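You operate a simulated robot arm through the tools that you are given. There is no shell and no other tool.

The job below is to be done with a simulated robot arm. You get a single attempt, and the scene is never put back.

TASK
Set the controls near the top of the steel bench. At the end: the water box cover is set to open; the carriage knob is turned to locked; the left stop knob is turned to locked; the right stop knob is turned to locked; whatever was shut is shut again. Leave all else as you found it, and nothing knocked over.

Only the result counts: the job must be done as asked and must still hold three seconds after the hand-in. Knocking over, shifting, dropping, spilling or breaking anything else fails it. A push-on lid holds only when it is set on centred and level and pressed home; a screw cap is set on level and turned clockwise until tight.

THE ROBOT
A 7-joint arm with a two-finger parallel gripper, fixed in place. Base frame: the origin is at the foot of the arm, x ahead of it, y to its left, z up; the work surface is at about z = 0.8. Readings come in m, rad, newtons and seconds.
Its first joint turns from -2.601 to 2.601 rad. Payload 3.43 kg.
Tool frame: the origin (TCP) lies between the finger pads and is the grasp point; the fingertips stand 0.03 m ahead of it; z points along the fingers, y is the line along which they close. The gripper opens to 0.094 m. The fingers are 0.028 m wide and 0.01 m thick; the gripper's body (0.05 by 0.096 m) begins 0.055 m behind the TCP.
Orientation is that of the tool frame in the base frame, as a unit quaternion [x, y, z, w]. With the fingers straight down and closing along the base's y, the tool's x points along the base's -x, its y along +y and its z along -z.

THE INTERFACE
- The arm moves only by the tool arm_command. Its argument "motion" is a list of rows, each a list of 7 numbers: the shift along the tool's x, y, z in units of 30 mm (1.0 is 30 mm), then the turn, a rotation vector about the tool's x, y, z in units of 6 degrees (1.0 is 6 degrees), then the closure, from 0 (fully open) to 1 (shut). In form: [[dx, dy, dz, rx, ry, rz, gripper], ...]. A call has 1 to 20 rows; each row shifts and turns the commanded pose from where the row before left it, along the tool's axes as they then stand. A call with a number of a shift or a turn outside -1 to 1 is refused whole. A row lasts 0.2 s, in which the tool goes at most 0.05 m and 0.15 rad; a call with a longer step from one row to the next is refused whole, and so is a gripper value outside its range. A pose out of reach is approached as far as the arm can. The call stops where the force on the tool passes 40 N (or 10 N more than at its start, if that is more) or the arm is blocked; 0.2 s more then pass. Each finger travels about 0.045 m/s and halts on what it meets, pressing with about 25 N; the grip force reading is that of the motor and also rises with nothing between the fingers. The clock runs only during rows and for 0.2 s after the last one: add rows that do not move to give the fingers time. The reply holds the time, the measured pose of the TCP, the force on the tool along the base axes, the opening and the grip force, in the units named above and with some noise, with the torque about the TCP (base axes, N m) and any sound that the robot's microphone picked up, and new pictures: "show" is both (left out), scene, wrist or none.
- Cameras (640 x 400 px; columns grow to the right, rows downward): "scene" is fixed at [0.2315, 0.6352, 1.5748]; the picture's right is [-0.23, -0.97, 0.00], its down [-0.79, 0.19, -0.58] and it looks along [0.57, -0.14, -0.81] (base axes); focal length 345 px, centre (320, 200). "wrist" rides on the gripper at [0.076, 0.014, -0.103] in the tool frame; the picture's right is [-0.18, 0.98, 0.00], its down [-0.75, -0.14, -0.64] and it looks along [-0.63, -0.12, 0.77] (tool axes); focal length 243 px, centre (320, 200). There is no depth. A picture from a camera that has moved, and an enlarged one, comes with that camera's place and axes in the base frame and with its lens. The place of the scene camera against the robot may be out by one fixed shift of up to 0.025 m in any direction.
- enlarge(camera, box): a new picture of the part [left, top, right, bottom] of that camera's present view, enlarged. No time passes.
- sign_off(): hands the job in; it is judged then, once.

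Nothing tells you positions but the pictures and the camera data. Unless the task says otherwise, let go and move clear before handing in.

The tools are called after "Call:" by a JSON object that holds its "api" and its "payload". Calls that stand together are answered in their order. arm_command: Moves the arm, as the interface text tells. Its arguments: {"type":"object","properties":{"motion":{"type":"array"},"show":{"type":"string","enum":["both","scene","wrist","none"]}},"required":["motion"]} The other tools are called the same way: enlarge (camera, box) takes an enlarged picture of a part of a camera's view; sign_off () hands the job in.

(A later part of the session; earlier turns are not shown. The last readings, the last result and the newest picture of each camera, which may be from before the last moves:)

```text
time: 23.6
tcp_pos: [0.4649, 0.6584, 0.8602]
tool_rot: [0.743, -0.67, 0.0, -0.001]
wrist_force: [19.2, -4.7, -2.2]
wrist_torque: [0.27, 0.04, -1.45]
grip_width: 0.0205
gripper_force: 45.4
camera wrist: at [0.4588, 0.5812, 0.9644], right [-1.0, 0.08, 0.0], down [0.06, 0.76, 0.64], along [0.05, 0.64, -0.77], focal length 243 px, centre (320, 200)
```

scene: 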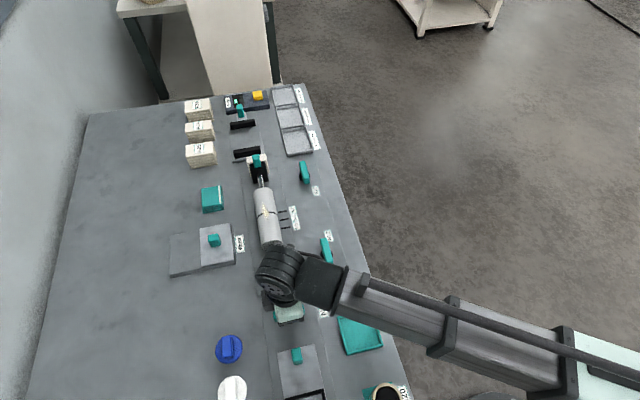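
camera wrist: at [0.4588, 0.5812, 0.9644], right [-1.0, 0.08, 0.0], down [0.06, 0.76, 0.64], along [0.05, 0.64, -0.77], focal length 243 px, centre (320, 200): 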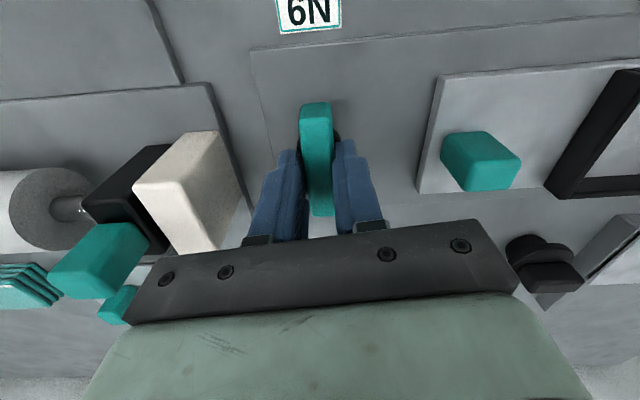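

The stop is there: torque jumped at just past 90°, so N9 has a 0–90° range and now sits at its other end. I'll open only slightly, since the white block is close by, and lift away.

Call:
{"api": "arm_command", "payload": {"motion": [[0, 0, 0, 0, 0, 0, 0.62], [0, 0, 0, 0, 0, 0, 0.62], [0, 0, 0, 0, 0, 0, 0.62], [0, 0, -0.4, 0, 0, 0, 0.62], [0, 0, -0.8, 0, 0, 0, 0.62], [0, 0, -0.8, 0, 0, 0, 0.62], [0, 0, -0.8, 0, 0, 0, 0.62], [0, 0, -0.8, 0, 0, 0, 0.62], [0, 0, 0, 0, 0, 0, 0.62]], "show": "both"}}

Call:
{"api": "enlarge", "payload": {"camera": "wrist", "box": [160, 60, 480, 260]}}

```text
time: 25.6
tcp_pos: [0.4631, 0.6583, 0.9691]
tool_rot: [0.743, -0.669, 0.0, 0.001]
wrist_force: [-0.7, 0.0, -0.2]
wrist_torque: [-0.03, 0.03, 0.03]
grip_width: 0.0359
gripper_force: 0.1
camera wrist: at [0.4571, 0.5812, 1.0729], right [-1.0, 0.08, 0.0], down [0.06, 0.76, 0.64], along [0.05, 0.64, -0.77], focal length 243 px, centre (320, 200)
```

scene: 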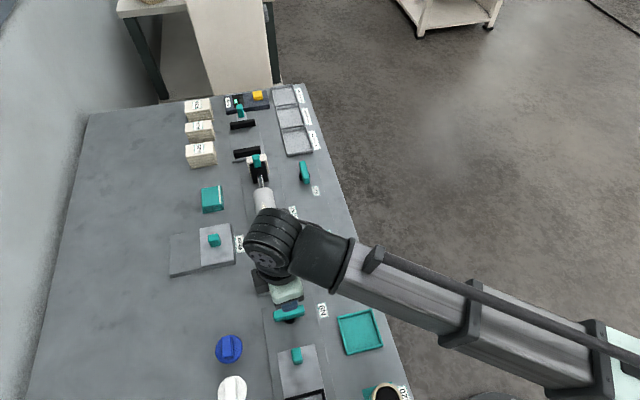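
wrist: 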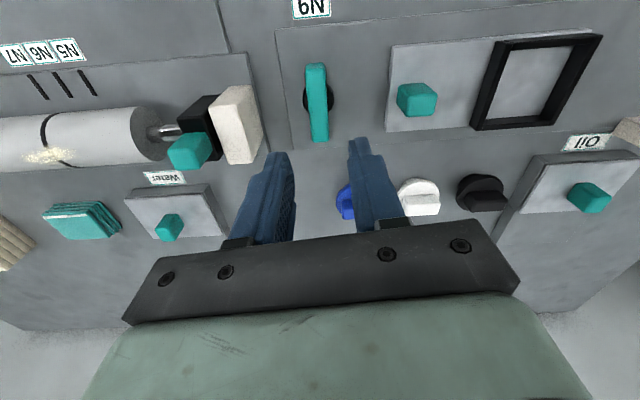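

```text
2.00 times, centred on (320, 160) of wrist
camera zoom: at [0.4571, 0.5812, 1.0729], right [-1.0, 0.08, 0.0], down [0.06, 0.76, 0.64], along [0.05, 0.64, -0.77], focal length 485 px, centre (320, 280)
```

zoom: 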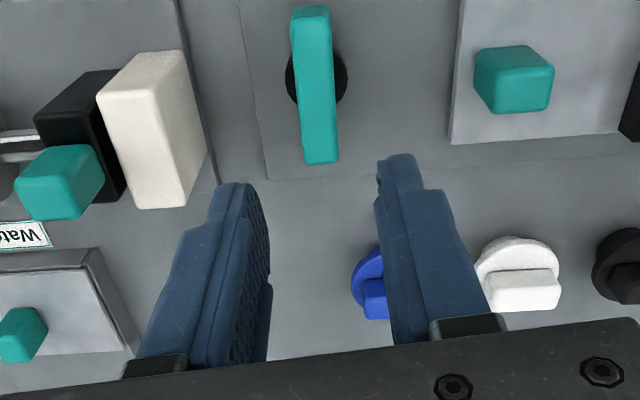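

N9 is now crosswise and nothing else was disturbed. To confirm that end means locked, I'll put the closed fingertips beside the carriage handle (about x 0.375) and push very gently.

Call:
{"api": "arm_command", "payload": {"motion": [[0, 0.5, 0, 0, 0, 0.95, 1], [0, 0.5, 0, 0, 0, 0, 1], [0, 0.43, 0, 0, 0, 0, 1], [0, 0, 0.9, 0, 0, 0, 1], [0, 0, 0.9, 0, 0, 0, 1], [0, 0, 0.9, 0, 0, 0, 1], [0, 0, 0.6, 0, 0, 0, 1], [0, 0, 0, 0, 0, 0, 1]], "show": "wrist"}}

Call:
{"api": "enlarge", "payload": {"camera": "wrist", "box": [200, 60, 520, 260]}}

```text
time: 27.4
tcp_pos: [0.4231, 0.6562, 0.8702]
tool_rot: [0.709, -0.705, 0.0, -0.001]
wrist_force: [-1.2, 0.7, -0.2]
wrist_torque: [0.02, 0.02, -0.02]
grip_width: 0.0001
gripper_force: 25.1
camera wrist: at [0.4074, 0.58, 0.9736], right [-0.98, 0.18, 0.0], down [0.14, 0.75, 0.64], along [0.12, 0.63, -0.77], focal length 243 px, centre (320, 200)
```

wrist: 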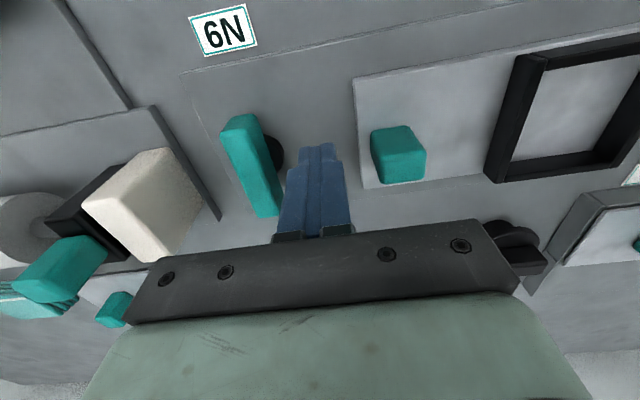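

```text
2.00 times, centred on (360, 160) of wrist
camera zoom: at [0.4074, 0.58, 0.9736], right [-0.98, 0.18, 0.0], down [0.14, 0.75, 0.64], along [0.12, 0.63, -0.77], focal length 485 px, centre (240, 280)
```

zoom: 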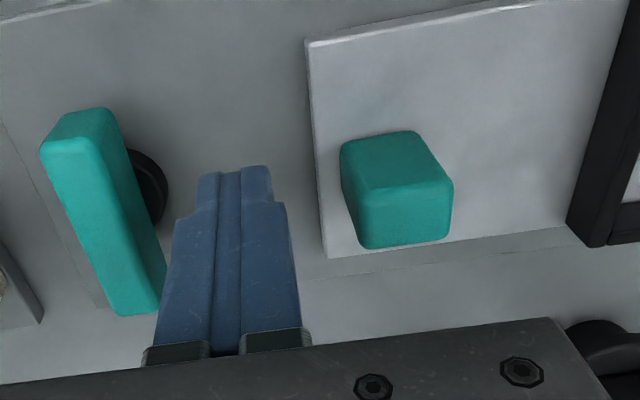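

The fingertips sit beside the handle with a gap of about 25 mm. I'll lower slightly and approach in tiny steps.

Call:
{"api": "arm_command", "payload": {"motion": [[0, 0, 0.27, 0, 0, 0, 1], [0, 0.3, 0, 0, 0, 0, 1], [0, 0.2, 0, 0, 0, 0, 1], [0, 0.1, 0, 0, 0, 0, 1], [0, 0, 0, 0, 0, 0, 1]], "show": "wrist"}}

Call:
{"api": "enlarge", "payload": {"camera": "wrist", "box": [200, 60, 520, 260]}}

```text
time: 28.6
tcp_pos: [0.4029, 0.6559, 0.8613]
tool_rot: [0.709, -0.705, 0.0, 0.0]
wrist_force: [0.8, -0.4, -0.4]
wrist_torque: [0.0, -0.05, -0.01]
grip_width: 0.0
gripper_force: 25.3
camera wrist: at [0.389, 0.5803, 0.9651], right [-0.98, 0.18, 0.0], down [0.14, 0.75, 0.64], along [0.12, 0.63, -0.77], focal length 243 px, centre (320, 200)
```

wrist: 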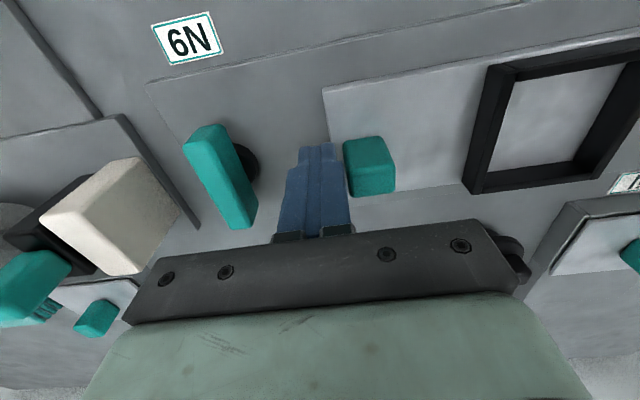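

```text
2.00 times, centred on (360, 160) of wrist
camera zoom: at [0.389, 0.5803, 0.9651], right [-0.98, 0.18, 0.0], down [0.14, 0.75, 0.64], along [0.12, 0.63, -0.77], focal length 485 px, centre (240, 280)
```

zoom: 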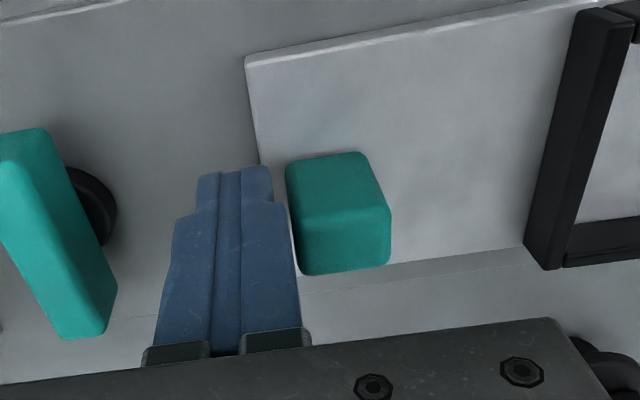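

Very near contact now. I'll advance in 1.5 mm steps.

Call:
{"api": "arm_command", "payload": {"motion": [[0, 0.05, 0, 0, 0, 0, 1], [0, 0.05, 0, 0, 0, 0, 1], [0, 0, 0, 0, 0, 0, 1]], "show": "none"}}

Call:
{"api": "arm_command", "payload": {"motion": [[0, 0.05, 0, 0, 0, 0, 1], [0, 0, 0, 0, 0, 0, 1]], "show": "none"}}

Call:
{"api": "arm_command", "payload": {"motion": [[0, 0.05, 0, 0, 0, 0, 1], [0, 0, 0, 0, 0, 0, 1]], "show": "wrist"}}

```text
time: 29.4
tcp_pos: [0.3993, 0.6562, 0.8614]
tool_rot: [0.709, -0.705, 0.0, 0.001]
wrist_force: [0.8, -0.1, 0.5]
wrist_torque: [0.01, 0.01, 0.03]
grip_width: 0.0
gripper_force: 24.8
```

```text
time: 30.0
tcp_pos: [0.3976, 0.6548, 0.8608]
tool_rot: [0.709, -0.705, 0.0, 0.0]
wrist_force: [0.2, 0.8, 0.2]
wrist_torque: [-0.02, 0.0, 0.01]
grip_width: 0.0
gripper_force: 25.1
```

```text
time: 30.6
tcp_pos: [0.3974, 0.6562, 0.8627]
tool_rot: [0.709, -0.705, 0.001, -0.001]
wrist_force: [4.3, 0.0, 0.1]
wrist_torque: [0.0, -0.07, -0.06]
grip_width: 0.0001
gripper_force: 25.0
camera wrist: at [0.3835, 0.5804, 0.9652], right [-0.98, 0.18, 0.0], down [0.14, 0.75, 0.64], along [0.12, 0.63, -0.77], focal length 243 px, centre (320, 200)
```

wrist: 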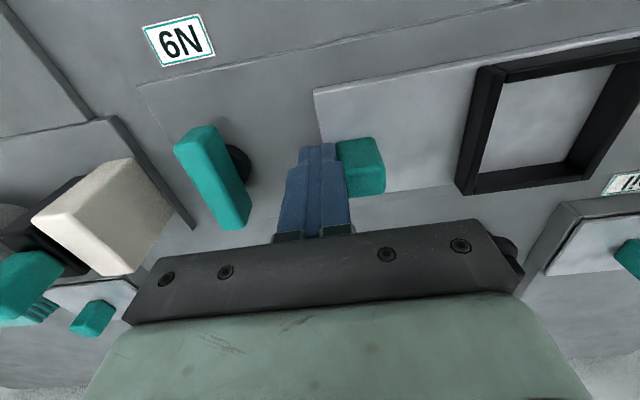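

Contact at 4 N. I'll push another 1.5 mm, twice, to see whether the handle gives.

Call:
{"api": "arm_command", "payload": {"motion": [[0, 0.05, 0, 0, 0, 0, 1], [0, 0, 0, 0, 0, 0, 1]], "show": "none"}}

Call:
{"api": "arm_command", "payload": {"motion": [[0, 0.05, 0, 0, 0, 0, 1], [0, 0, 0, 0, 0, 0, 1]], "show": "wrist"}}

```text
time: 31.2
tcp_pos: [0.3961, 0.6566, 0.8618]
tool_rot: [0.708, -0.706, 0.0, -0.001]
wrist_force: [18.1, -1.1, 3.0]
wrist_torque: [0.0, -0.12, -0.14]
grip_width: 0.0
gripper_force: 24.4
```

```text
time: 31.8
tcp_pos: [0.3957, 0.656, 0.8608]
tool_rot: [0.708, -0.706, 0.001, -0.002]
wrist_force: [30.0, 1.4, -0.2]
wrist_torque: [0.05, -0.23, -0.19]
grip_width: 0.0
gripper_force: 24.6
camera wrist: at [0.3819, 0.5805, 0.9652], right [-0.98, 0.18, 0.0], down [0.14, 0.75, 0.64], along [0.12, 0.63, -0.77], focal length 243 px, centre (320, 200)
```

wrist: 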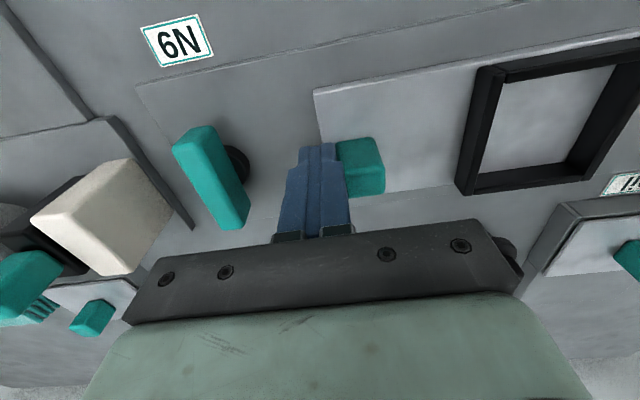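

It held firm at 30 N, so the carriage is locked and the crosswise position means locked. I'll back off, lift, and rotate the tool back for N22.

Call:
{"api": "arm_command", "payload": {"motion": [[0, -0.3, 0, 0, 0, 0, 1], [0, -0.5, 0, 0, 0, 0, 1], [0, 0, -1, 0, 0, 0, 1], [0, 0, -1, 0, 0, 0, 1], [0, 0, -1, 0, 0, 0, 1], [0, 0, -1, 0, 0, 0, 1], [0, 0, -0.5, 0, 0, 0, 0.5], [0, 0, 0, 0, 0, 0, 0.3]], "show": "none"}}

Call:
{"api": "arm_command", "payload": {"motion": [[0, 0, 0, 0, 0, 1, 0], [0, 0, 0, 0, 0, 1, 0], [0, 0, 0, 0, 0, 1, 0], [0, 0, 0, 0, 0, 1, 0], [0, 0, 0, 0, 0, 1, 0], [0, 0, 0, 0, 0, 1, 0], [0, 0, 0, 0, 0, 1, 0], [0, 0, 0, 0, 0, 1, 0], [0, 0, 0, 0, 0, 1, 0], [0, 0, 0, 0, 0, 1, 0], [0, 0, 0, 0, 0, 1, 0], [0, 0, 0, 0, 0, 1, 0], [0, 0, 0, 0, 0, 1, 0], [0, 0, 0, 0, 0, 1, 0], [0, 0, 0, 0, 0, 1, 0], [0, 0, 0, 0, 0, 0, 0]], "show": "both"}}

```text
time: 33.6
tcp_pos: [0.4179, 0.6571, 0.9967]
tool_rot: [0.709, -0.706, 0.0, 0.001]
wrist_force: [0.1, -0.7, -0.5]
wrist_torque: [0.0, 0.01, -0.04]
grip_width: 0.049
gripper_force: 0.1
```

```text
time: 37.0
tcp_pos: [0.4182, 0.6556, 0.996]
tool_rot: [-0.002, 1.0, 0.001, 0.001]
wrist_force: [-0.8, 1.3, 0.6]
wrist_torque: [-0.02, -0.04, -0.04]
grip_width: 0.0943
gripper_force: 0.0
camera wrist: at [0.3421, 0.6708, 1.1002], right [0.18, 0.98, 0.0], down [0.75, -0.14, 0.64], along [0.63, -0.12, -0.77], focal length 243 px, centre (320, 200)
```

scene: 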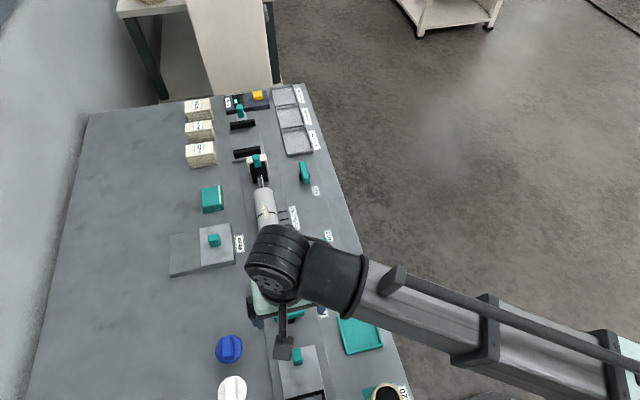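
wrist: 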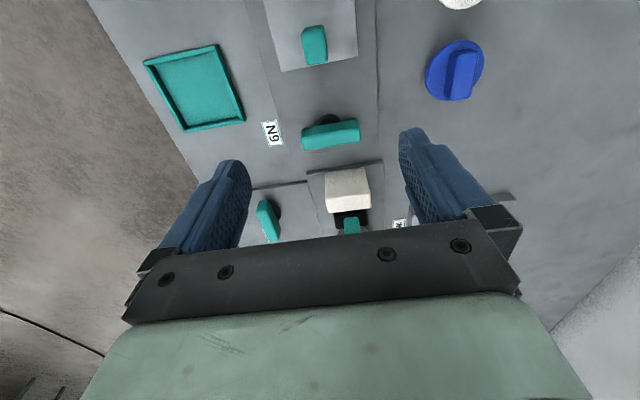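

Now I'll move above N22, expected near (0.585, 0.55), for a refined look.

Call:
{"api": "arm_command", "payload": {"motion": [[-0.9, -0.7, 0, 0, 0, 0, 0], [-0.9, -0.7, 0, 0, 0, 0, 0], [-0.9, -0.7, 0, 0, 0, 0, 0], [-0.9, -0.7, 0.3, 0, 0, 0, 0], [-0.9, -0.7, 0.5, 0, 0, 0, 0], [-0.9, 0, 0.5, 0, 0, 0, 0], [0, 0, 0, 0, 0, 0, 0]], "show": "wrist"}}

Call:
{"api": "enlarge", "payload": {"camera": "wrist", "box": [200, 40, 440, 240]}}

```text
time: 38.6
tcp_pos: [0.5806, 0.5532, 0.9567]
tool_rot: [-0.002, 1.0, 0.0, 0.0]
wrist_force: [0.9, 0.6, -0.1]
wrist_torque: [0.03, 0.0, 0.0]
grip_width: 0.0942
gripper_force: 0.0
camera wrist: at [0.5047, 0.5668, 1.0605], right [0.18, 0.98, 0.0], down [0.75, -0.14, 0.64], along [0.63, -0.11, -0.77], focal length 243 px, centre (320, 200)
```

wrist: 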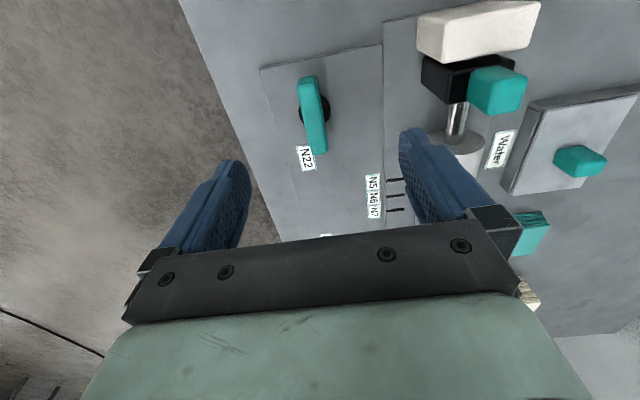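

```text
2.00 times, centred on (320, 140) of wrist
camera zoom: at [0.5047, 0.5668, 1.0605], right [0.18, 0.98, 0.0], down [0.75, -0.14, 0.64], along [0.63, -0.11, -0.77], focal length 485 px, centre (320, 320)
```

zoom: 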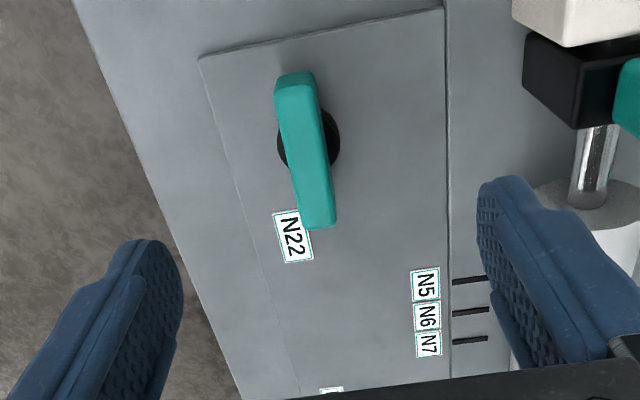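

N22's bar is centred near (0.590, 0.545), along x. I'll descend, grip, and test clockwise first.

Call:
{"api": "arm_command", "payload": {"motion": [[-0.31, -0.28, 0.6, 0, 0, 0, 0], [0, 0, 0.8, 0, 0, 0, 0], [0, 0, 0.8, 0, 0, 0, 0], [0, 0, 0.6, 0, 0, 0, 0.2], [0, 0, 0.4, 0, 0, 0, 0.5], [0, 0, 0, 0, 0, 0, 1], [0, 0, 0, 0, 0, 0, 1], [0, 0, 0, 0, 0, 0, 1], [0, 0, 0, 0, 0, 0, 1], [0, 0, 0, 0, 0, 0, 1], [0, 0, 0, 0, 0, 0, 1]], "show": "wrist"}}

```text
time: 41.0
tcp_pos: [0.5885, 0.5459, 0.8608]
tool_rot: [-0.003, 1.0, 0.001, 0.0]
wrist_force: [-1.2, 12.0, -3.2]
wrist_torque: [0.3, -0.22, 0.03]
grip_width: 0.018
gripper_force: 44.2
camera wrist: at [0.5136, 0.5591, 0.9652], right [0.18, 0.98, 0.0], down [0.75, -0.14, 0.64], along [0.63, -0.11, -0.77], focal length 243 px, centre (320, 200)
```

wrist: 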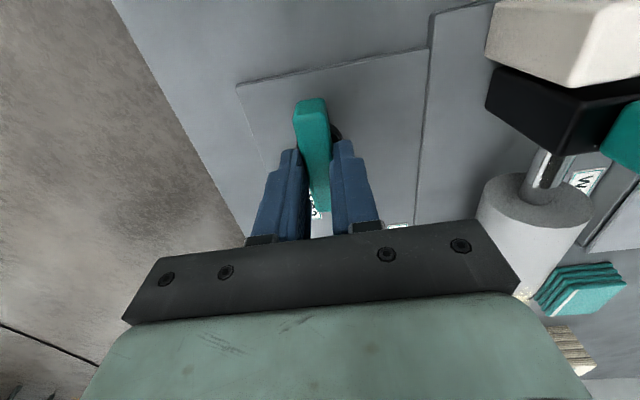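

Gripped at 18 mm. I'll relieve the side load and turn counter-clockwise by 6°, as with N9.

Call:
{"api": "arm_command", "payload": {"motion": [[0, 0.045, 0, 0, 0, 0, 1], [0, 0, 0, 0, 0, -0.5, 1], [0, 0, 0, 0, 0, -0.5, 1], [0, 0, 0, 0, 0, 0, 1]], "show": "none"}}

```text
time: 42.0
tcp_pos: [0.5893, 0.5454, 0.8608]
tool_rot: [-0.056, 0.998, -0.001, 0.001]
wrist_force: [-2.2, 4.7, -5.4]
wrist_torque: [0.22, -0.54, 0.03]
grip_width: 0.0178
gripper_force: 44.8
```

It turns freely counter-clockwise. Continuing.

Call:
{"api": "arm_command", "payload": {"motion": [[0, 0, 0, 0, 0, -0.8, 1], [0, 0, 0, 0, 0, -0.8, 1], [0, 0, 0, 0, 0, -0.8, 1], [0, 0, 0, 0, 0, -0.8, 1], [0, 0, 0, 0, 0, -0.8, 1], [0, 0, 0, 0, 0, -0.8, 1], [0, 0, 0, 0, 0, 0, 1]], "show": "wrist"}}

```text
time: 43.6
tcp_pos: [0.5896, 0.5449, 0.861]
tool_rot: [-0.302, 0.953, 0.001, -0.001]
wrist_force: [-4.0, -4.1, -8.1]
wrist_torque: [0.38, -0.42, 0.02]
grip_width: 0.0178
gripper_force: 44.9
camera wrist: at [0.5195, 0.513, 0.9653], right [-0.42, 0.91, 0.0], down [0.7, 0.32, 0.64], along [0.58, 0.27, -0.77], focal length 243 px, centre (320, 200)
```

wrist: 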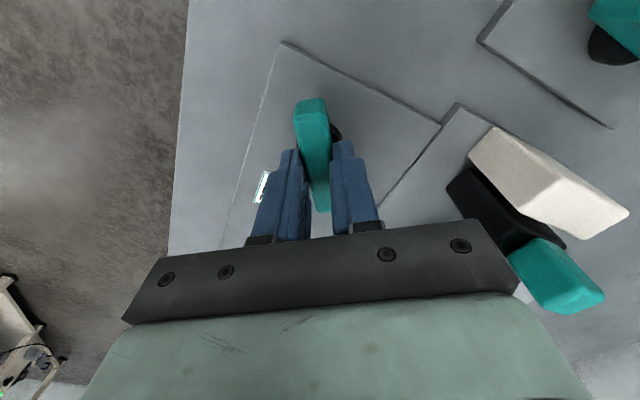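

Call:
{"api": "arm_command", "payload": {"motion": [[0, 0, 0, 0, 0, -0.8, 1], [0, 0, 0, 0, 0, -0.8, 1], [0, 0, 0, 0, 0, -0.8, 1], [0, 0, 0, 0, 0, -0.8, 1], [0, 0, 0, 0, 0, -0.8, 1], [0, 0, 0, 0, 0, -0.8, 1], [0, 0, 0, 0, 0, 0, 1]], "show": "none"}}

Call:
{"api": "arm_command", "payload": {"motion": [[0, 0, 0, 0, 0, -0.8, 1], [0, 0, 0, 0, 0, -0.8, 1], [0, 0, 0, 0, 0, -0.8, 1], [0, 0, 0, 0, 0, -0.8, 1], [0, 0, 0, 0, 0, 0, 1]], "show": "wrist"}}

```text
time: 45.2
tcp_pos: [0.5896, 0.5447, 0.8602]
tool_rot: [-0.53, 0.848, -0.001, 0.0]
wrist_force: [-4.5, -8.8, 0.3]
wrist_torque: [-0.76, 0.43, 0.02]
grip_width: 0.0179
gripper_force: 45.0
```

```text
time: 46.4
tcp_pos: [0.5902, 0.5441, 0.8613]
tool_rot: [-0.664, 0.748, 0.0, 0.0]
wrist_force: [-2.3, -15.2, -7.3]
wrist_torque: [-0.33, -0.09, 0.02]
grip_width: 0.0176
gripper_force: 44.6
camera wrist: at [0.567, 0.4711, 0.9653], right [-0.95, 0.3, 0.0], down [0.23, 0.73, 0.64], along [0.19, 0.61, -0.77], focal length 243 px, centre (320, 200)
```

wrist: 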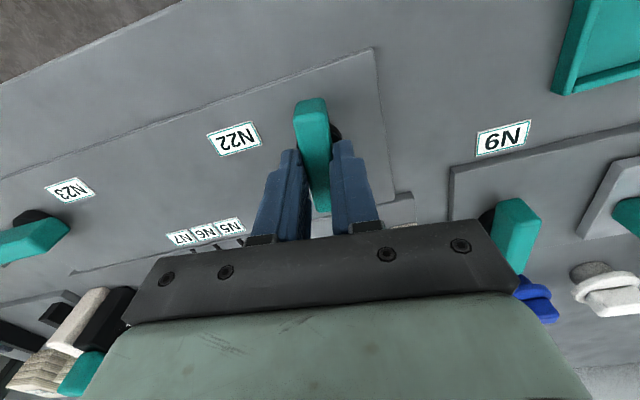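

It's at 83° and free. I'll finish to 90° and press a little past it to seat it on the stop.

Call:
{"api": "arm_command", "payload": {"motion": [[0, 0, 0, 0, 0, -0.6, 1], [0, 0, 0, 0, 0, -0.6, 1], [0, 0, 0, 0, 0, -0.4, 1], [0, 0, 0, 0, 0, -0.3, 1], [0, 0, 0, 0, 0, 0, 1]], "show": "wrist"}}

```text
time: 47.6
tcp_pos: [0.5901, 0.5451, 0.8615]
tool_rot: [0.735, -0.678, 0.0, 0.0]
wrist_force: [-4.0, -7.7, -4.9]
wrist_torque: [-0.79, 0.17, -1.41]
grip_width: 0.0199
gripper_force: 45.1
camera wrist: at [0.5822, 0.4685, 0.9652], right [-0.99, 0.11, 0.0], down [0.08, 0.76, 0.64], along [0.07, 0.64, -0.77], focal length 243 px, centre (320, 200)
```

wrist: 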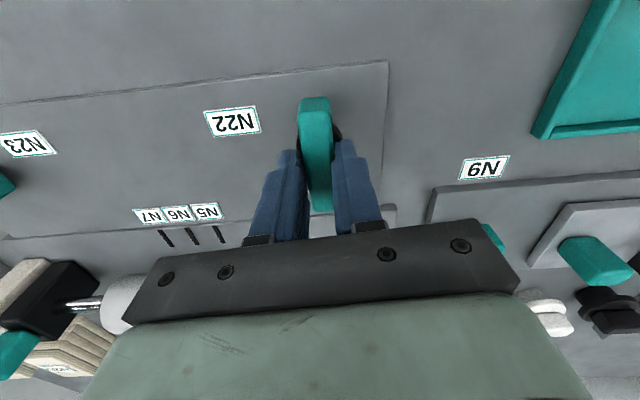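

N22 is on its stop at 90°. I'll open slightly, lift, then rotate the tool back.

Call:
{"api": "arm_command", "payload": {"motion": [[0, 0, 0, 0, 0, 0, 0.6], [0, 0, 0, 0, 0, 0, 0.6], [0, 0, 0, 0, 0, 0, 0.6], [0, 0, -0.5, 0, 0, 0, 0.6], [0, 0, -1, 0, 0, 0, 0.6], [0, 0, -1, 0, 0, 0, 0.6], [0, 0, -1, 0, 0, 0, 0.6], [0, 0, -1, 0, 0, 0, 0.4], [0, 0, 0, 0, 0, 0, 0.2]], "show": "wrist"}}

Call:
{"api": "arm_command", "payload": {"motion": [[0, 0, 0, 0, 0, 1, 0], [0, 0, 0, 0, 0, 1, 0], [0, 0, 0, 0, 0, 1, 0], [0, 0, 0, 0, 0, 1, 0], [0, 0, 0, 0, 0, 1, 0], [0, 0, 0, 0, 0, 1, 0], [0, 0, 0, 0, 0, 1, 0], [0, 0, 0, 0, 0, 1, 0], [0, 0, 0, 0, 0, 1, 0], [0, 0, 0, 0, 0, 1, 0], [0, 0, 0, 0, 0, 1, 0], [0, 0, 0, 0, 0, 1, 0], [0, 0, 0, 0, 0, 1, 0], [0, 0, 0, 0, 0, 1, 0], [0, 0, 0, 0, 0, 1, 0], [0, 0, 0, 0, 0, 0.78, 0], [0, 0, 0, 0, 0, 0, 0]], "show": "wrist"}}

```text
time: 49.6
tcp_pos: [0.5901, 0.5467, 0.9964]
tool_rot: [0.734, -0.679, 0.0, 0.0]
wrist_force: [0.1, 0.1, 0.3]
wrist_torque: [0.01, -0.03, -0.01]
grip_width: 0.075
gripper_force: 0.0
camera wrist: at [0.5822, 0.4688, 1.1009], right [-0.99, 0.11, 0.0], down [0.08, 0.76, 0.64], along [0.07, 0.64, -0.77], focal length 243 px, centre (320, 200)
```

wrist: 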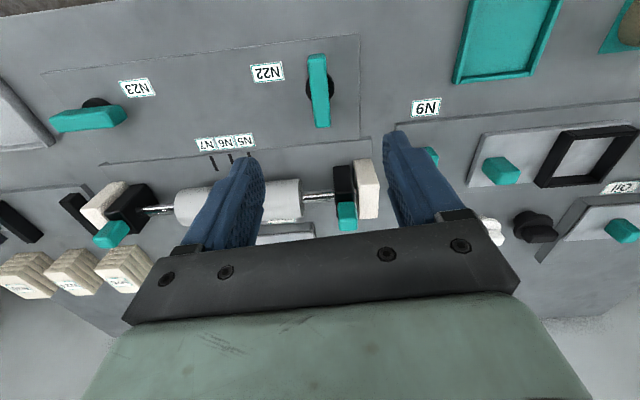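

```text
time: 53.2
tcp_pos: [0.5911, 0.5447, 0.9957]
tool_rot: [0.002, 1.0, 0.0, -0.001]
wrist_force: [0.1, 0.0, -0.4]
wrist_torque: [0.03, 0.01, 0.02]
grip_width: 0.094
gripper_force: 0.0
camera wrist: at [0.5142, 0.5604, 1.1003], right [0.19, 0.98, 0.0], down [0.75, -0.14, 0.64], along [0.63, -0.12, -0.77], focal length 243 px, centre (320, 200)
```

wrist: 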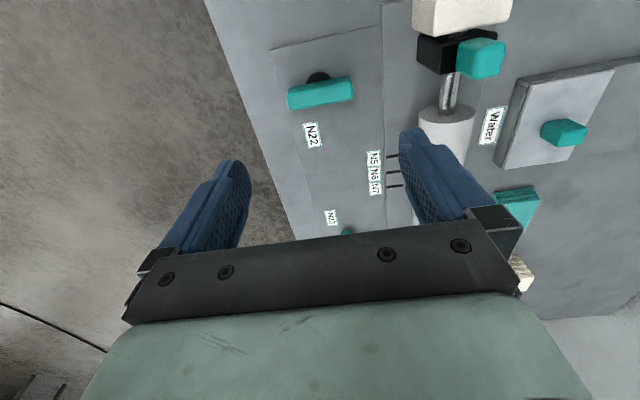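

N22 is crosswise. Next I'll move over to N23, expected near (0.845, 0.547) and close to the reach limit.

Call:
{"api": "arm_command", "payload": {"motion": [[-1, 0, 0, 0, 0, 0, 0], [-1, 0, 0, 0, 0, 0, 0], [-1, 0, 0, 0, 0, 0, 0], [-1, 0, 0, 0, 0, 0, 0], [-1, 0, 0, 0, 0, 0, 0], [-1, 0, 0, 0, 0, 0, 0], [-0.8, 0, 0.4, 0, 0, 0, 0], [-0.5, 0, 0.4, 0, 0, 0, 0], [0, 0, 0.4, 0, 0, 0, 0], [0, 0, 0, 0, 0, 0, 0]], "show": "both"}}

Call:
{"api": "enlarge", "payload": {"camera": "wrist", "box": [200, 40, 440, 240]}}

```text
time: 55.4
tcp_pos: [0.8104, 0.5448, 0.9591]
tool_rot: [0.001, 1.0, 0.0, 0.0]
wrist_force: [0.1, 0.0, -0.4]
wrist_torque: [0.01, 0.0, 0.0]
grip_width: 0.0938
gripper_force: 0.2
camera wrist: at [0.733, 0.5596, 1.0638], right [0.19, 0.98, 0.0], down [0.75, -0.14, 0.64], along [0.63, -0.12, -0.77], focal length 243 px, centre (320, 200)
```

scene: 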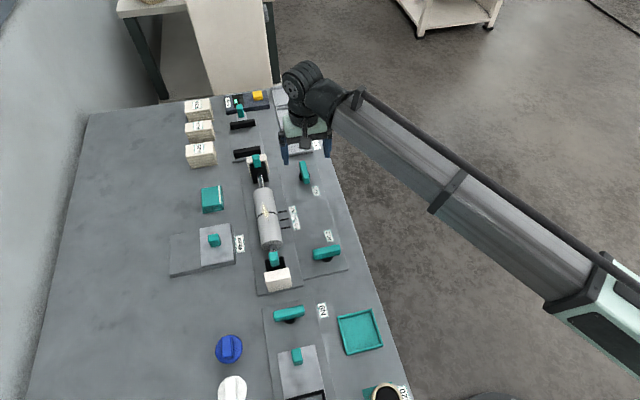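
wrist: 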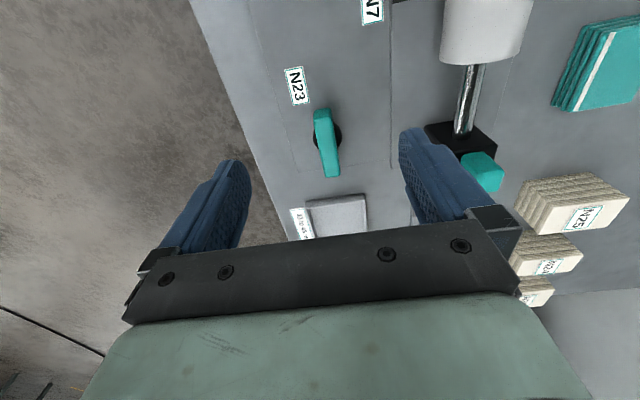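

```text
2.00 times, centred on (320, 140) of wrist
camera zoom: at [0.733, 0.5596, 1.0638], right [0.19, 0.98, 0.0], down [0.75, -0.14, 0.64], along [0.63, -0.12, -0.77], focal length 485 px, centre (320, 320)
```

zoom: 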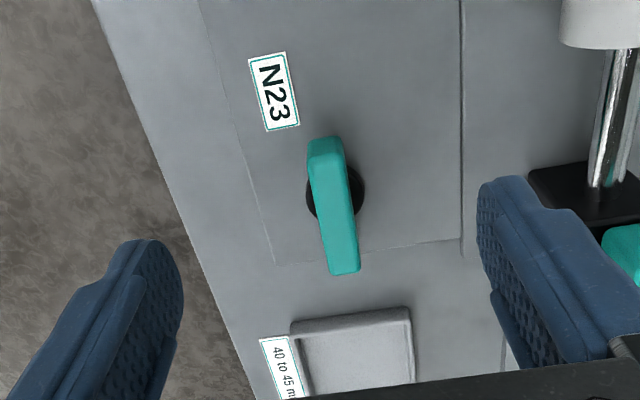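

N23 is centred near (0.848, 0.544), about 1.007 m from the base axis and beyond straight-down reach. I'll tilt the tool 18° outward in the bar's plane before descending.

Call:
{"api": "arm_command", "payload": {"motion": [[0, 0, 0, 0, -1, 0, 0], [0, 0, 0, 0, -1, 0, 0], [0, 0, 0, 0, -1, 0, 0], [-0.6, -0.03, 0.2, 0, 0, 0, 0], [-0.6, 0, 0.19, 0, 0, 0, 0], [0, 0, 0, 0, 0, 0, 0]], "show": "both"}}

Call:
{"api": "enlarge", "payload": {"camera": "wrist", "box": [200, 40, 440, 240]}}

```text
time: 56.8
tcp_pos: [0.847, 0.5448, 0.9602]
tool_rot: [0.001, 0.988, 0.0, 0.156]
wrist_force: [-0.6, 0.4, -0.2]
wrist_torque: [-0.01, 0.02, -0.01]
grip_width: 0.094
gripper_force: 0.1
camera wrist: at [0.7426, 0.559, 1.0357], right [0.18, 0.98, 0.06], down [0.52, -0.14, 0.84], along [0.84, -0.12, -0.53], focal length 243 px, centre (320, 200)
```

scene: 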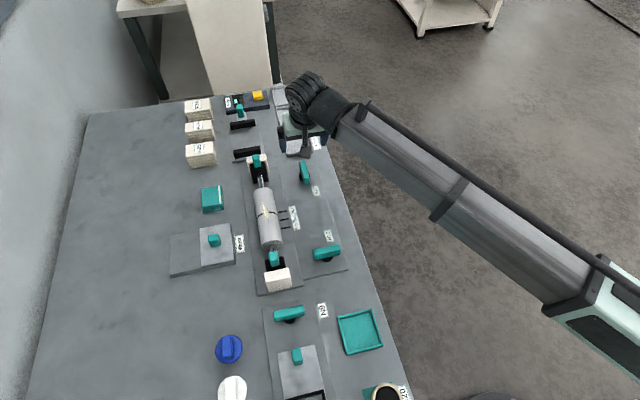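
wrist: 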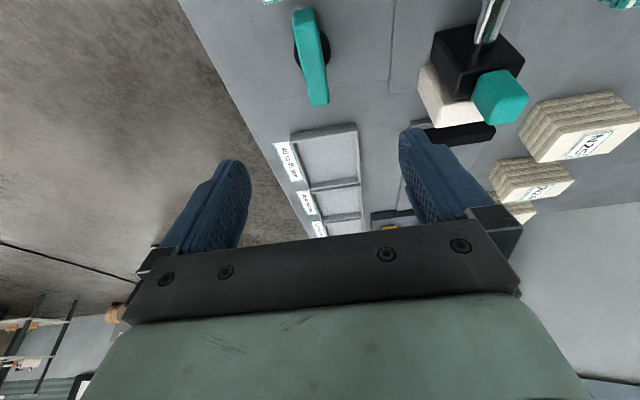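

```text
2.00 times, centred on (320, 140) of wrist
camera zoom: at [0.7426, 0.559, 1.0357], right [0.18, 0.98, 0.06], down [0.52, -0.14, 0.84], along [0.84, -0.12, -0.53], focal length 485 px, centre (320, 320)
```

zoom: 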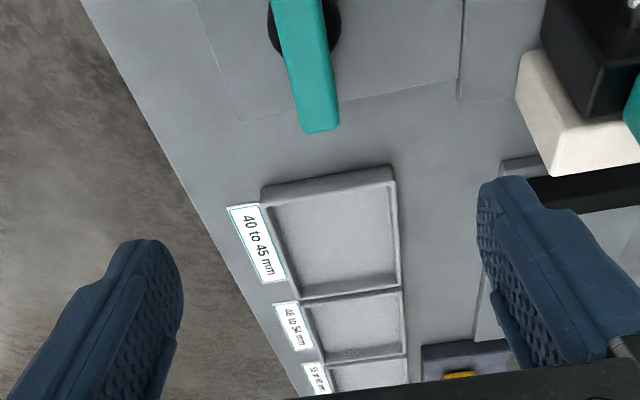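

The pose is reachable. I'll descend vertically to grip height and close on the bar.

Call:
{"api": "arm_command", "payload": {"motion": [[0.24, 0, 0.75, 0, 0, 0, 0], [0.24, 0, 0.75, 0, 0, 0, 0], [0.24, 0, 0.75, 0, 0, 0, 0], [0.24, 0, 0.72, 0, 0, 0, 0.2], [0, 0, 0, 0, 0, 0, 0.5], [0, 0, 0, 0, 0, 0, 1], [0, 0, 0, 0, 0, 0, 1], [0, 0, 0, 0, 0, 0, 1], [0, 0, 0, 0, 0, 0, 1], [0, 0, 0, 0, 0, 0, 1], [0, 0, 0, 0, 0, 0, 1]], "show": "wrist"}}

```text
time: 59.2
tcp_pos: [0.8471, 0.5455, 0.8657]
tool_rot: [0.001, 0.988, 0.001, 0.157]
wrist_force: [1.4, 13.5, 0.3]
wrist_torque: [0.18, -0.2, 0.84]
grip_width: 0.0175
gripper_force: 44.8
camera wrist: at [0.7431, 0.5597, 0.9421], right [0.18, 0.98, 0.06], down [0.52, -0.14, 0.84], along [0.84, -0.12, -0.53], focal length 243 px, centre (320, 200)
```

wrist: 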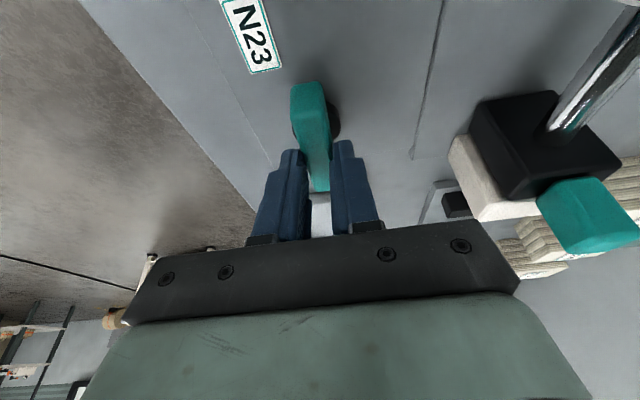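

Gripped. I'll relieve the side load and turn counter-clockwise about the vertical axis by 6° as a test.

Call:
{"api": "arm_command", "payload": {"motion": [[0, 0.05, 0, 0, 0, 0, 1], [0, 0, 0, -0.155, 0, -0.475, 1], [0, 0, 0, -0.155, 0, -0.475, 1], [0, 0, 0, 0, 0, 0, 1]], "show": "none"}}

```text
time: 60.2
tcp_pos: [0.8475, 0.5438, 0.8673]
tool_rot: [-0.05, 0.986, 0.007, 0.157]
wrist_force: [3.3, 5.9, 1.4]
wrist_torque: [0.32, -0.35, 0.0]
grip_width: 0.0178
gripper_force: 44.8
```

Free, so I'll continue in the same direction.

Call:
{"api": "arm_command", "payload": {"motion": [[0, 0, 0, -0.25, 0, -0.76, 1], [0, 0, 0, -0.25, 0, -0.76, 1], [0, 0, 0, -0.25, 0, -0.76, 1], [0, 0, 0, -0.25, 0, -0.76, 1], [0, 0, 0, -0.25, 0, -0.76, 1], [0, 0, 0, -0.25, 0, -0.76, 1], [0, 0, 0, 0, 0, 0, 1]], "show": "wrist"}}

```text
time: 61.8
tcp_pos: [0.8489, 0.5431, 0.8671]
tool_rot: [-0.294, 0.943, 0.047, 0.149]
wrist_force: [9.0, -14.6, 3.8]
wrist_torque: [-0.27, -0.18, -0.06]
grip_width: 0.0178
gripper_force: 44.9
camera wrist: at [0.754, 0.4963, 0.9422], right [-0.41, 0.91, 0.06], down [0.51, 0.18, 0.84], along [0.76, 0.38, -0.53], focal length 243 px, centre (320, 200)
```

wrist: 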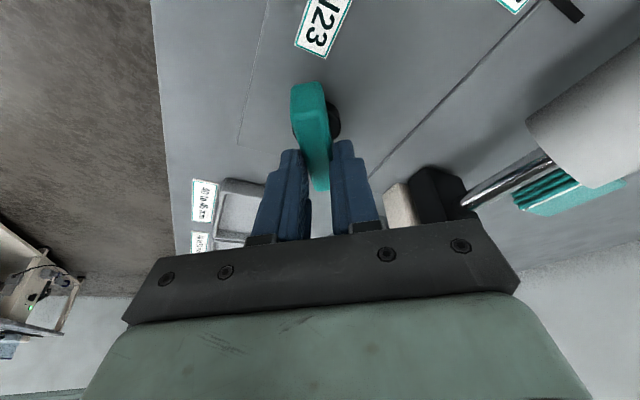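

Call:
{"api": "arm_command", "payload": {"motion": [[0, -0.06, 0, 0, 0, 0, 1], [0, 0, 0, -0.25, 0, -0.76, 1], [0, 0, 0, -0.25, 0, -0.76, 1], [0, 0, 0, -0.25, 0, -0.76, 1], [0, 0, 0, -0.25, 0, -0.76, 1], [0, 0, 0, -0.25, 0, -0.76, 1], [0, 0, 0, 0, 0, 0, 1]], "show": "both"}}

```text
time: 63.4
tcp_pos: [0.8469, 0.5425, 0.8665]
tool_rot: [-0.483, 0.861, 0.077, 0.137]
wrist_force: [8.4, -15.7, 4.5]
wrist_torque: [-1.01, 0.07, -0.03]
grip_width: 0.0177
gripper_force: 44.8
camera wrist: at [0.7824, 0.4612, 0.9421], right [-0.75, 0.66, 0.06], down [0.39, 0.37, 0.84], along [0.54, 0.65, -0.53], focal length 243 px, centre (320, 200)
```

scene: 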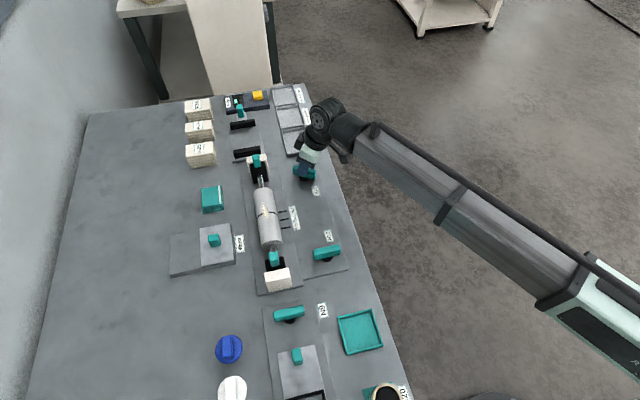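
wrist: 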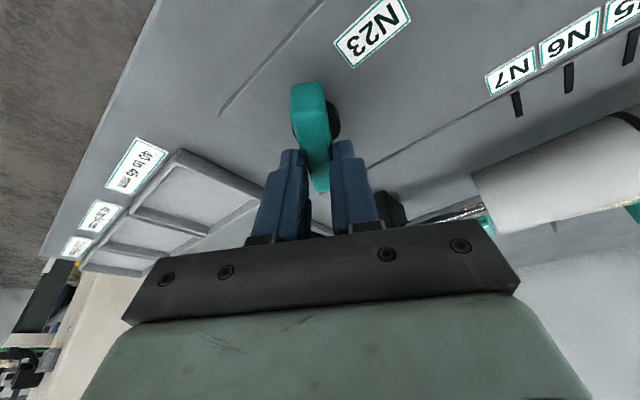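

Call:
{"api": "arm_command", "payload": {"motion": [[0.04, -0.03, -0.01, 0, 0, 0, 1], [0, 0, 0, -0.25, 0, -0.76, 1], [0, 0, 0, -0.25, 0, -0.76, 1], [0, 0, 0, -0.25, 0, -0.76, 1], [0, 0, 0, -0.25, 0, -0.76, 1], [0, 0, 0, -0.25, 0, -0.76, 1], [0, 0, 0, 0, 0, 0, 1]], "show": "wrist"}}

```text
time: 65.0
tcp_pos: [0.8508, 0.5421, 0.8667]
tool_rot: [-0.652, 0.742, 0.104, 0.118]
wrist_force: [24.8, -4.6, 9.0]
wrist_torque: [-0.7, -0.47, -0.07]
grip_width: 0.0181
gripper_force: 45.1
camera wrist: at [0.8224, 0.4406, 0.9417], right [-0.95, 0.3, 0.06], down [0.21, 0.49, 0.85], along [0.22, 0.82, -0.53], focal length 243 px, centre (320, 200)
```

wrist: 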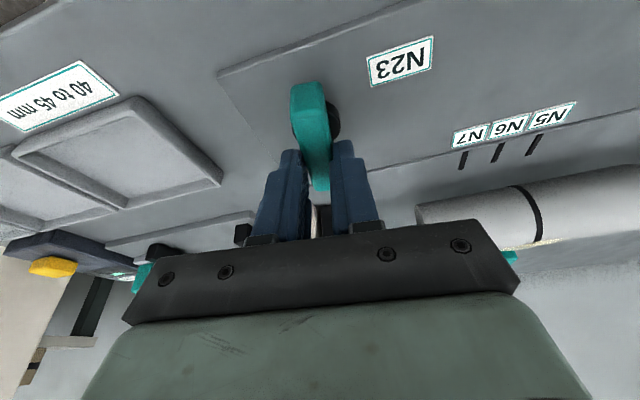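

Call:
{"api": "arm_command", "payload": {"motion": [[0, -0.08, 0, 0, 0, 0, 1], [0, 0, 0, -0.19, 0, -0.57, 1], [0, 0, 0, -0.19, 0, -0.57, 1], [0, 0, 0, -0.13, 0, -0.4, 1], [0, 0, 0, -0.09, 0, -0.3, 1], [0, 0, 0, 0, 0, 0, 1]], "show": "wrist"}}

```text
time: 66.4
tcp_pos: [0.8506, 0.5413, 0.8669]
tool_rot: [0.723, -0.672, -0.116, -0.108]
wrist_force: [13.2, -3.9, 9.5]
wrist_torque: [0.73, -0.42, -1.62]
grip_width: 0.0199
gripper_force: 44.5
camera wrist: at [0.8445, 0.4365, 0.9416], right [-0.99, 0.1, 0.06], down [0.1, 0.52, 0.85], along [0.06, 0.85, -0.53], focal length 243 px, centre (320, 200)
```

wrist: 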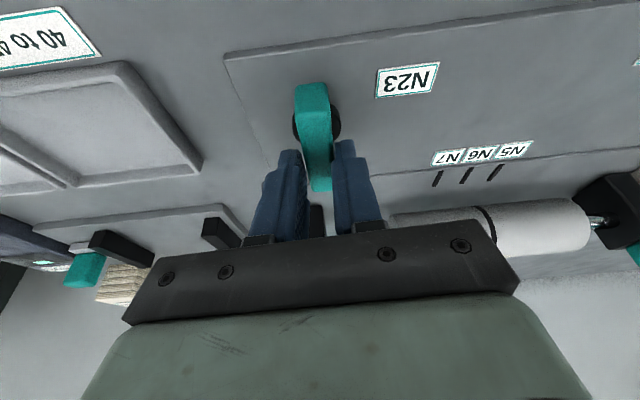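

The end stop is felt at 90° on N23. I'll open slightly and lift vertically.

Call:
{"api": "arm_command", "payload": {"motion": [[0, 0, 0, 0, 0, 0, 0.6], [0, 0, 0, 0, 0, 0, 0.6], [0, 0, 0, 0, 0, 0, 0.6], [-0.16, 0, -0.48, 0, 0, 0, 0.6], [-0.31, 0, -0.95, 0, 0, 0, 0.6], [-0.31, 0, -0.95, 0, 0, 0, 0.6], [-0.31, 0, -0.95, 0, 0, 0, 0.6], [-0.31, 0, -0.95, 0, 0, 0, 0.6], [0, 0, 0, 0, 0, 0, 0.6]], "show": "both"}}

Call:
{"api": "enlarge", "payload": {"camera": "scene", "box": [160, 80, 380, 330]}}

```text
time: 68.4
tcp_pos: [0.85, 0.5418, 1.002]
tool_rot: [0.723, -0.672, -0.117, -0.107]
wrist_force: [0.0, 0.4, -0.5]
wrist_torque: [0.0, -0.03, -0.01]
grip_width: 0.0374
gripper_force: 0.0
camera wrist: at [0.8442, 0.4374, 1.0773], right [-0.99, 0.1, 0.06], down [0.11, 0.52, 0.84], along [0.05, 0.85, -0.53], focal length 243 px, centre (320, 200)
```

scene: 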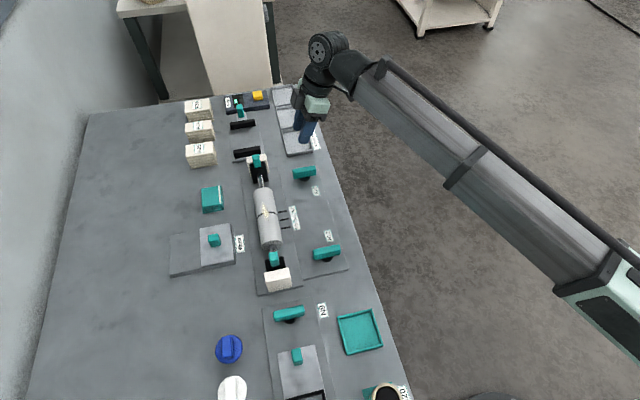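
wrist: 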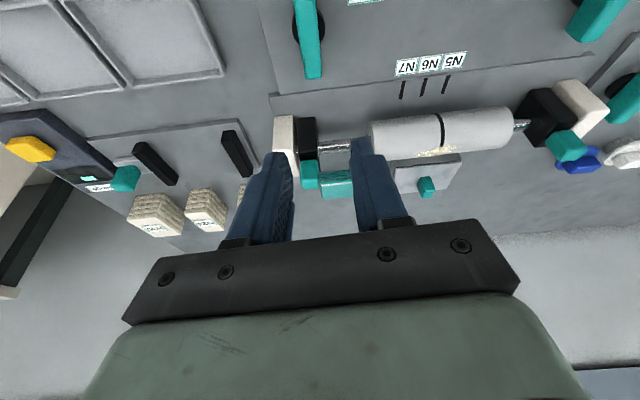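

```text
1.60 times, centred on (270, 205) of scene
camera zoom: at [0.2315, 0.6352, 1.5748], right [-0.23, -0.97, 0.0], down [-0.79, 0.19, -0.58], along [0.57, -0.14, -0.81], focal length 552 px, centre (400, 192)
```

zoom: 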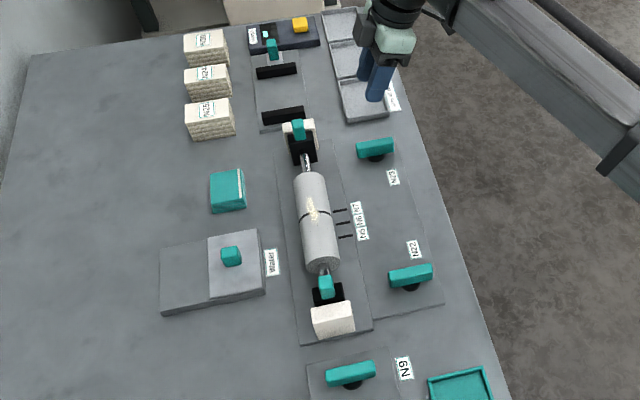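

All three knobs are now crosswise. The water cover remains: its handle is near (0.68, 0.80) and slides towards +y, out near the reach limit. I'll untilt and yaw the tool to -90° so the wrist camera stays above the hand when I tilt outwards.

Call:
{"api": "arm_command", "payload": {"motion": [[0, 0, -0.5, 0, 1, 0, 0.6], [0, 0, 0, 0, 1, 0, 0.6], [0, 0, 0, 0, 1, 0, 0.6], [0, 0, 0, 0, 0, 1, 0.6], [0, 0, 0, 0, 0, 1, 0.6], [0, 0, 0, 0, 0, 1, 0.6], [0, 0, 0, 0, 0, 1, 0.6], [0, 0, 0, 0, 0, 1, 0.6], [0, 0, 0, 0, 0, 1, 0.6], [0, 0, 0, 0, 0, 1, 0.6], [0, 0, 0, 0, 0, 1, 0.6], [0, 0, 0, 0, 0, 1, 0.6], [0, 0, 0, 0, 0, 1, 0.6], [0, 0, 0, 0, 0, 1, 0.6], [0, 0, 0, 0, 0, 1, 0.6], [0, 0, 0, 0, 0, 1, 0.6], [0, 0, 0, 0, 0, 1, 0.6], [0, 0, 0, 0, 0, 1, 0.6], [0, 0, 0, 0, 0, 0.75, 0.6], [0, 0, 0, 0, 0, 0, 0.6]], "show": "none"}}

```text
time: 72.6
tcp_pos: [0.8506, 0.5366, 1.0171]
tool_rot: [0.003, 1.0, 0.002, -0.002]
wrist_force: [0.1, -0.8, -0.3]
wrist_torque: [0.0, 0.01, 0.01]
grip_width: 0.0377
gripper_force: 0.0
```

Call:
{"api": "arm_command", "payload": {"motion": [[0.96, 0.35, 0, 0, 0, 0, 0.6], [0.96, 0.35, 0, 0, 0, 0, 0.6], [0.96, 0.35, 0, 0, 0, 0, 0.6], [0.96, 0.35, 0, 0, 0, 0, 0.6], [0.96, 0.35, 0, 0, 0, 0, 0.6], [0.96, 0.35, 0, 0, 0, 0, 0.6], [0.96, 0.35, 0, 0, 0, 0, 0.6], [0, 0, 0, 0, 0, 0, 0.6]], "show": "none"}}

Call:
{"api": "arm_command", "payload": {"motion": [[0, 0, 0, 0, 0, 1, 0.6], [0, 0, 0, 0, 0, 1, 0.6], [0, 0, 0, 0, 0, 1, 0.6], [0, 0, 0, 0, 0, 1, 0.6], [0, 0, 0, 0, 0, 1, 0.6], [0, 0, 0, 0, 0, 1, 0.6], [0, 0, 0, 0, 0, 1, 0.6], [0, 0, 0, 0, 0, 1, 0.6], [0, 0, 0, 0, 0, 1, 0.6], [0, 0, 0, 0, 0, 1, 0.6], [0, 0, 0, 0, 0, 1, 0.6], [0, 0, 0, 0, 0, 1, 0.6], [0, 0, 0, 0, 0, 1, 0.6], [0, 0, 0, 0, 0, 1, 0.6], [0, 0, 0, 0, 0, 1, 0.6], [0, 0, 0, 0, 0, 0, 0.6]], "show": "both"}}

```text
time: 74.4
tcp_pos: [0.6496, 0.6118, 1.0161]
tool_rot: [0.002, 1.0, 0.002, -0.002]
wrist_force: [0.2, -0.4, 0.5]
wrist_torque: [0.02, 0.02, -0.01]
grip_width: 0.0375
gripper_force: 0.0
```

```text
time: 77.8
tcp_pos: [0.65, 0.6104, 1.0173]
tool_rot: [0.709, 0.705, 0.0, -0.003]
wrist_force: [0.2, -0.8, -0.4]
wrist_torque: [-0.01, 0.02, 0.0]
grip_width: 0.0375
gripper_force: 0.0
camera wrist: at [0.6655, 0.6873, 1.1211], right [0.98, -0.19, 0.0], down [-0.14, -0.75, 0.64], along [-0.12, -0.63, -0.77], focal length 243 px, centre (320, 200)
```

scene: 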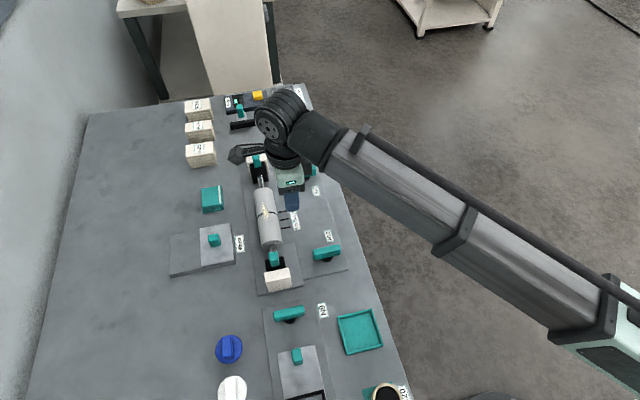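
wrist: 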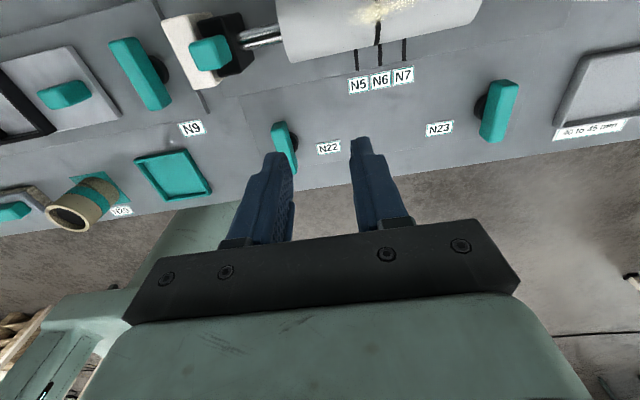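

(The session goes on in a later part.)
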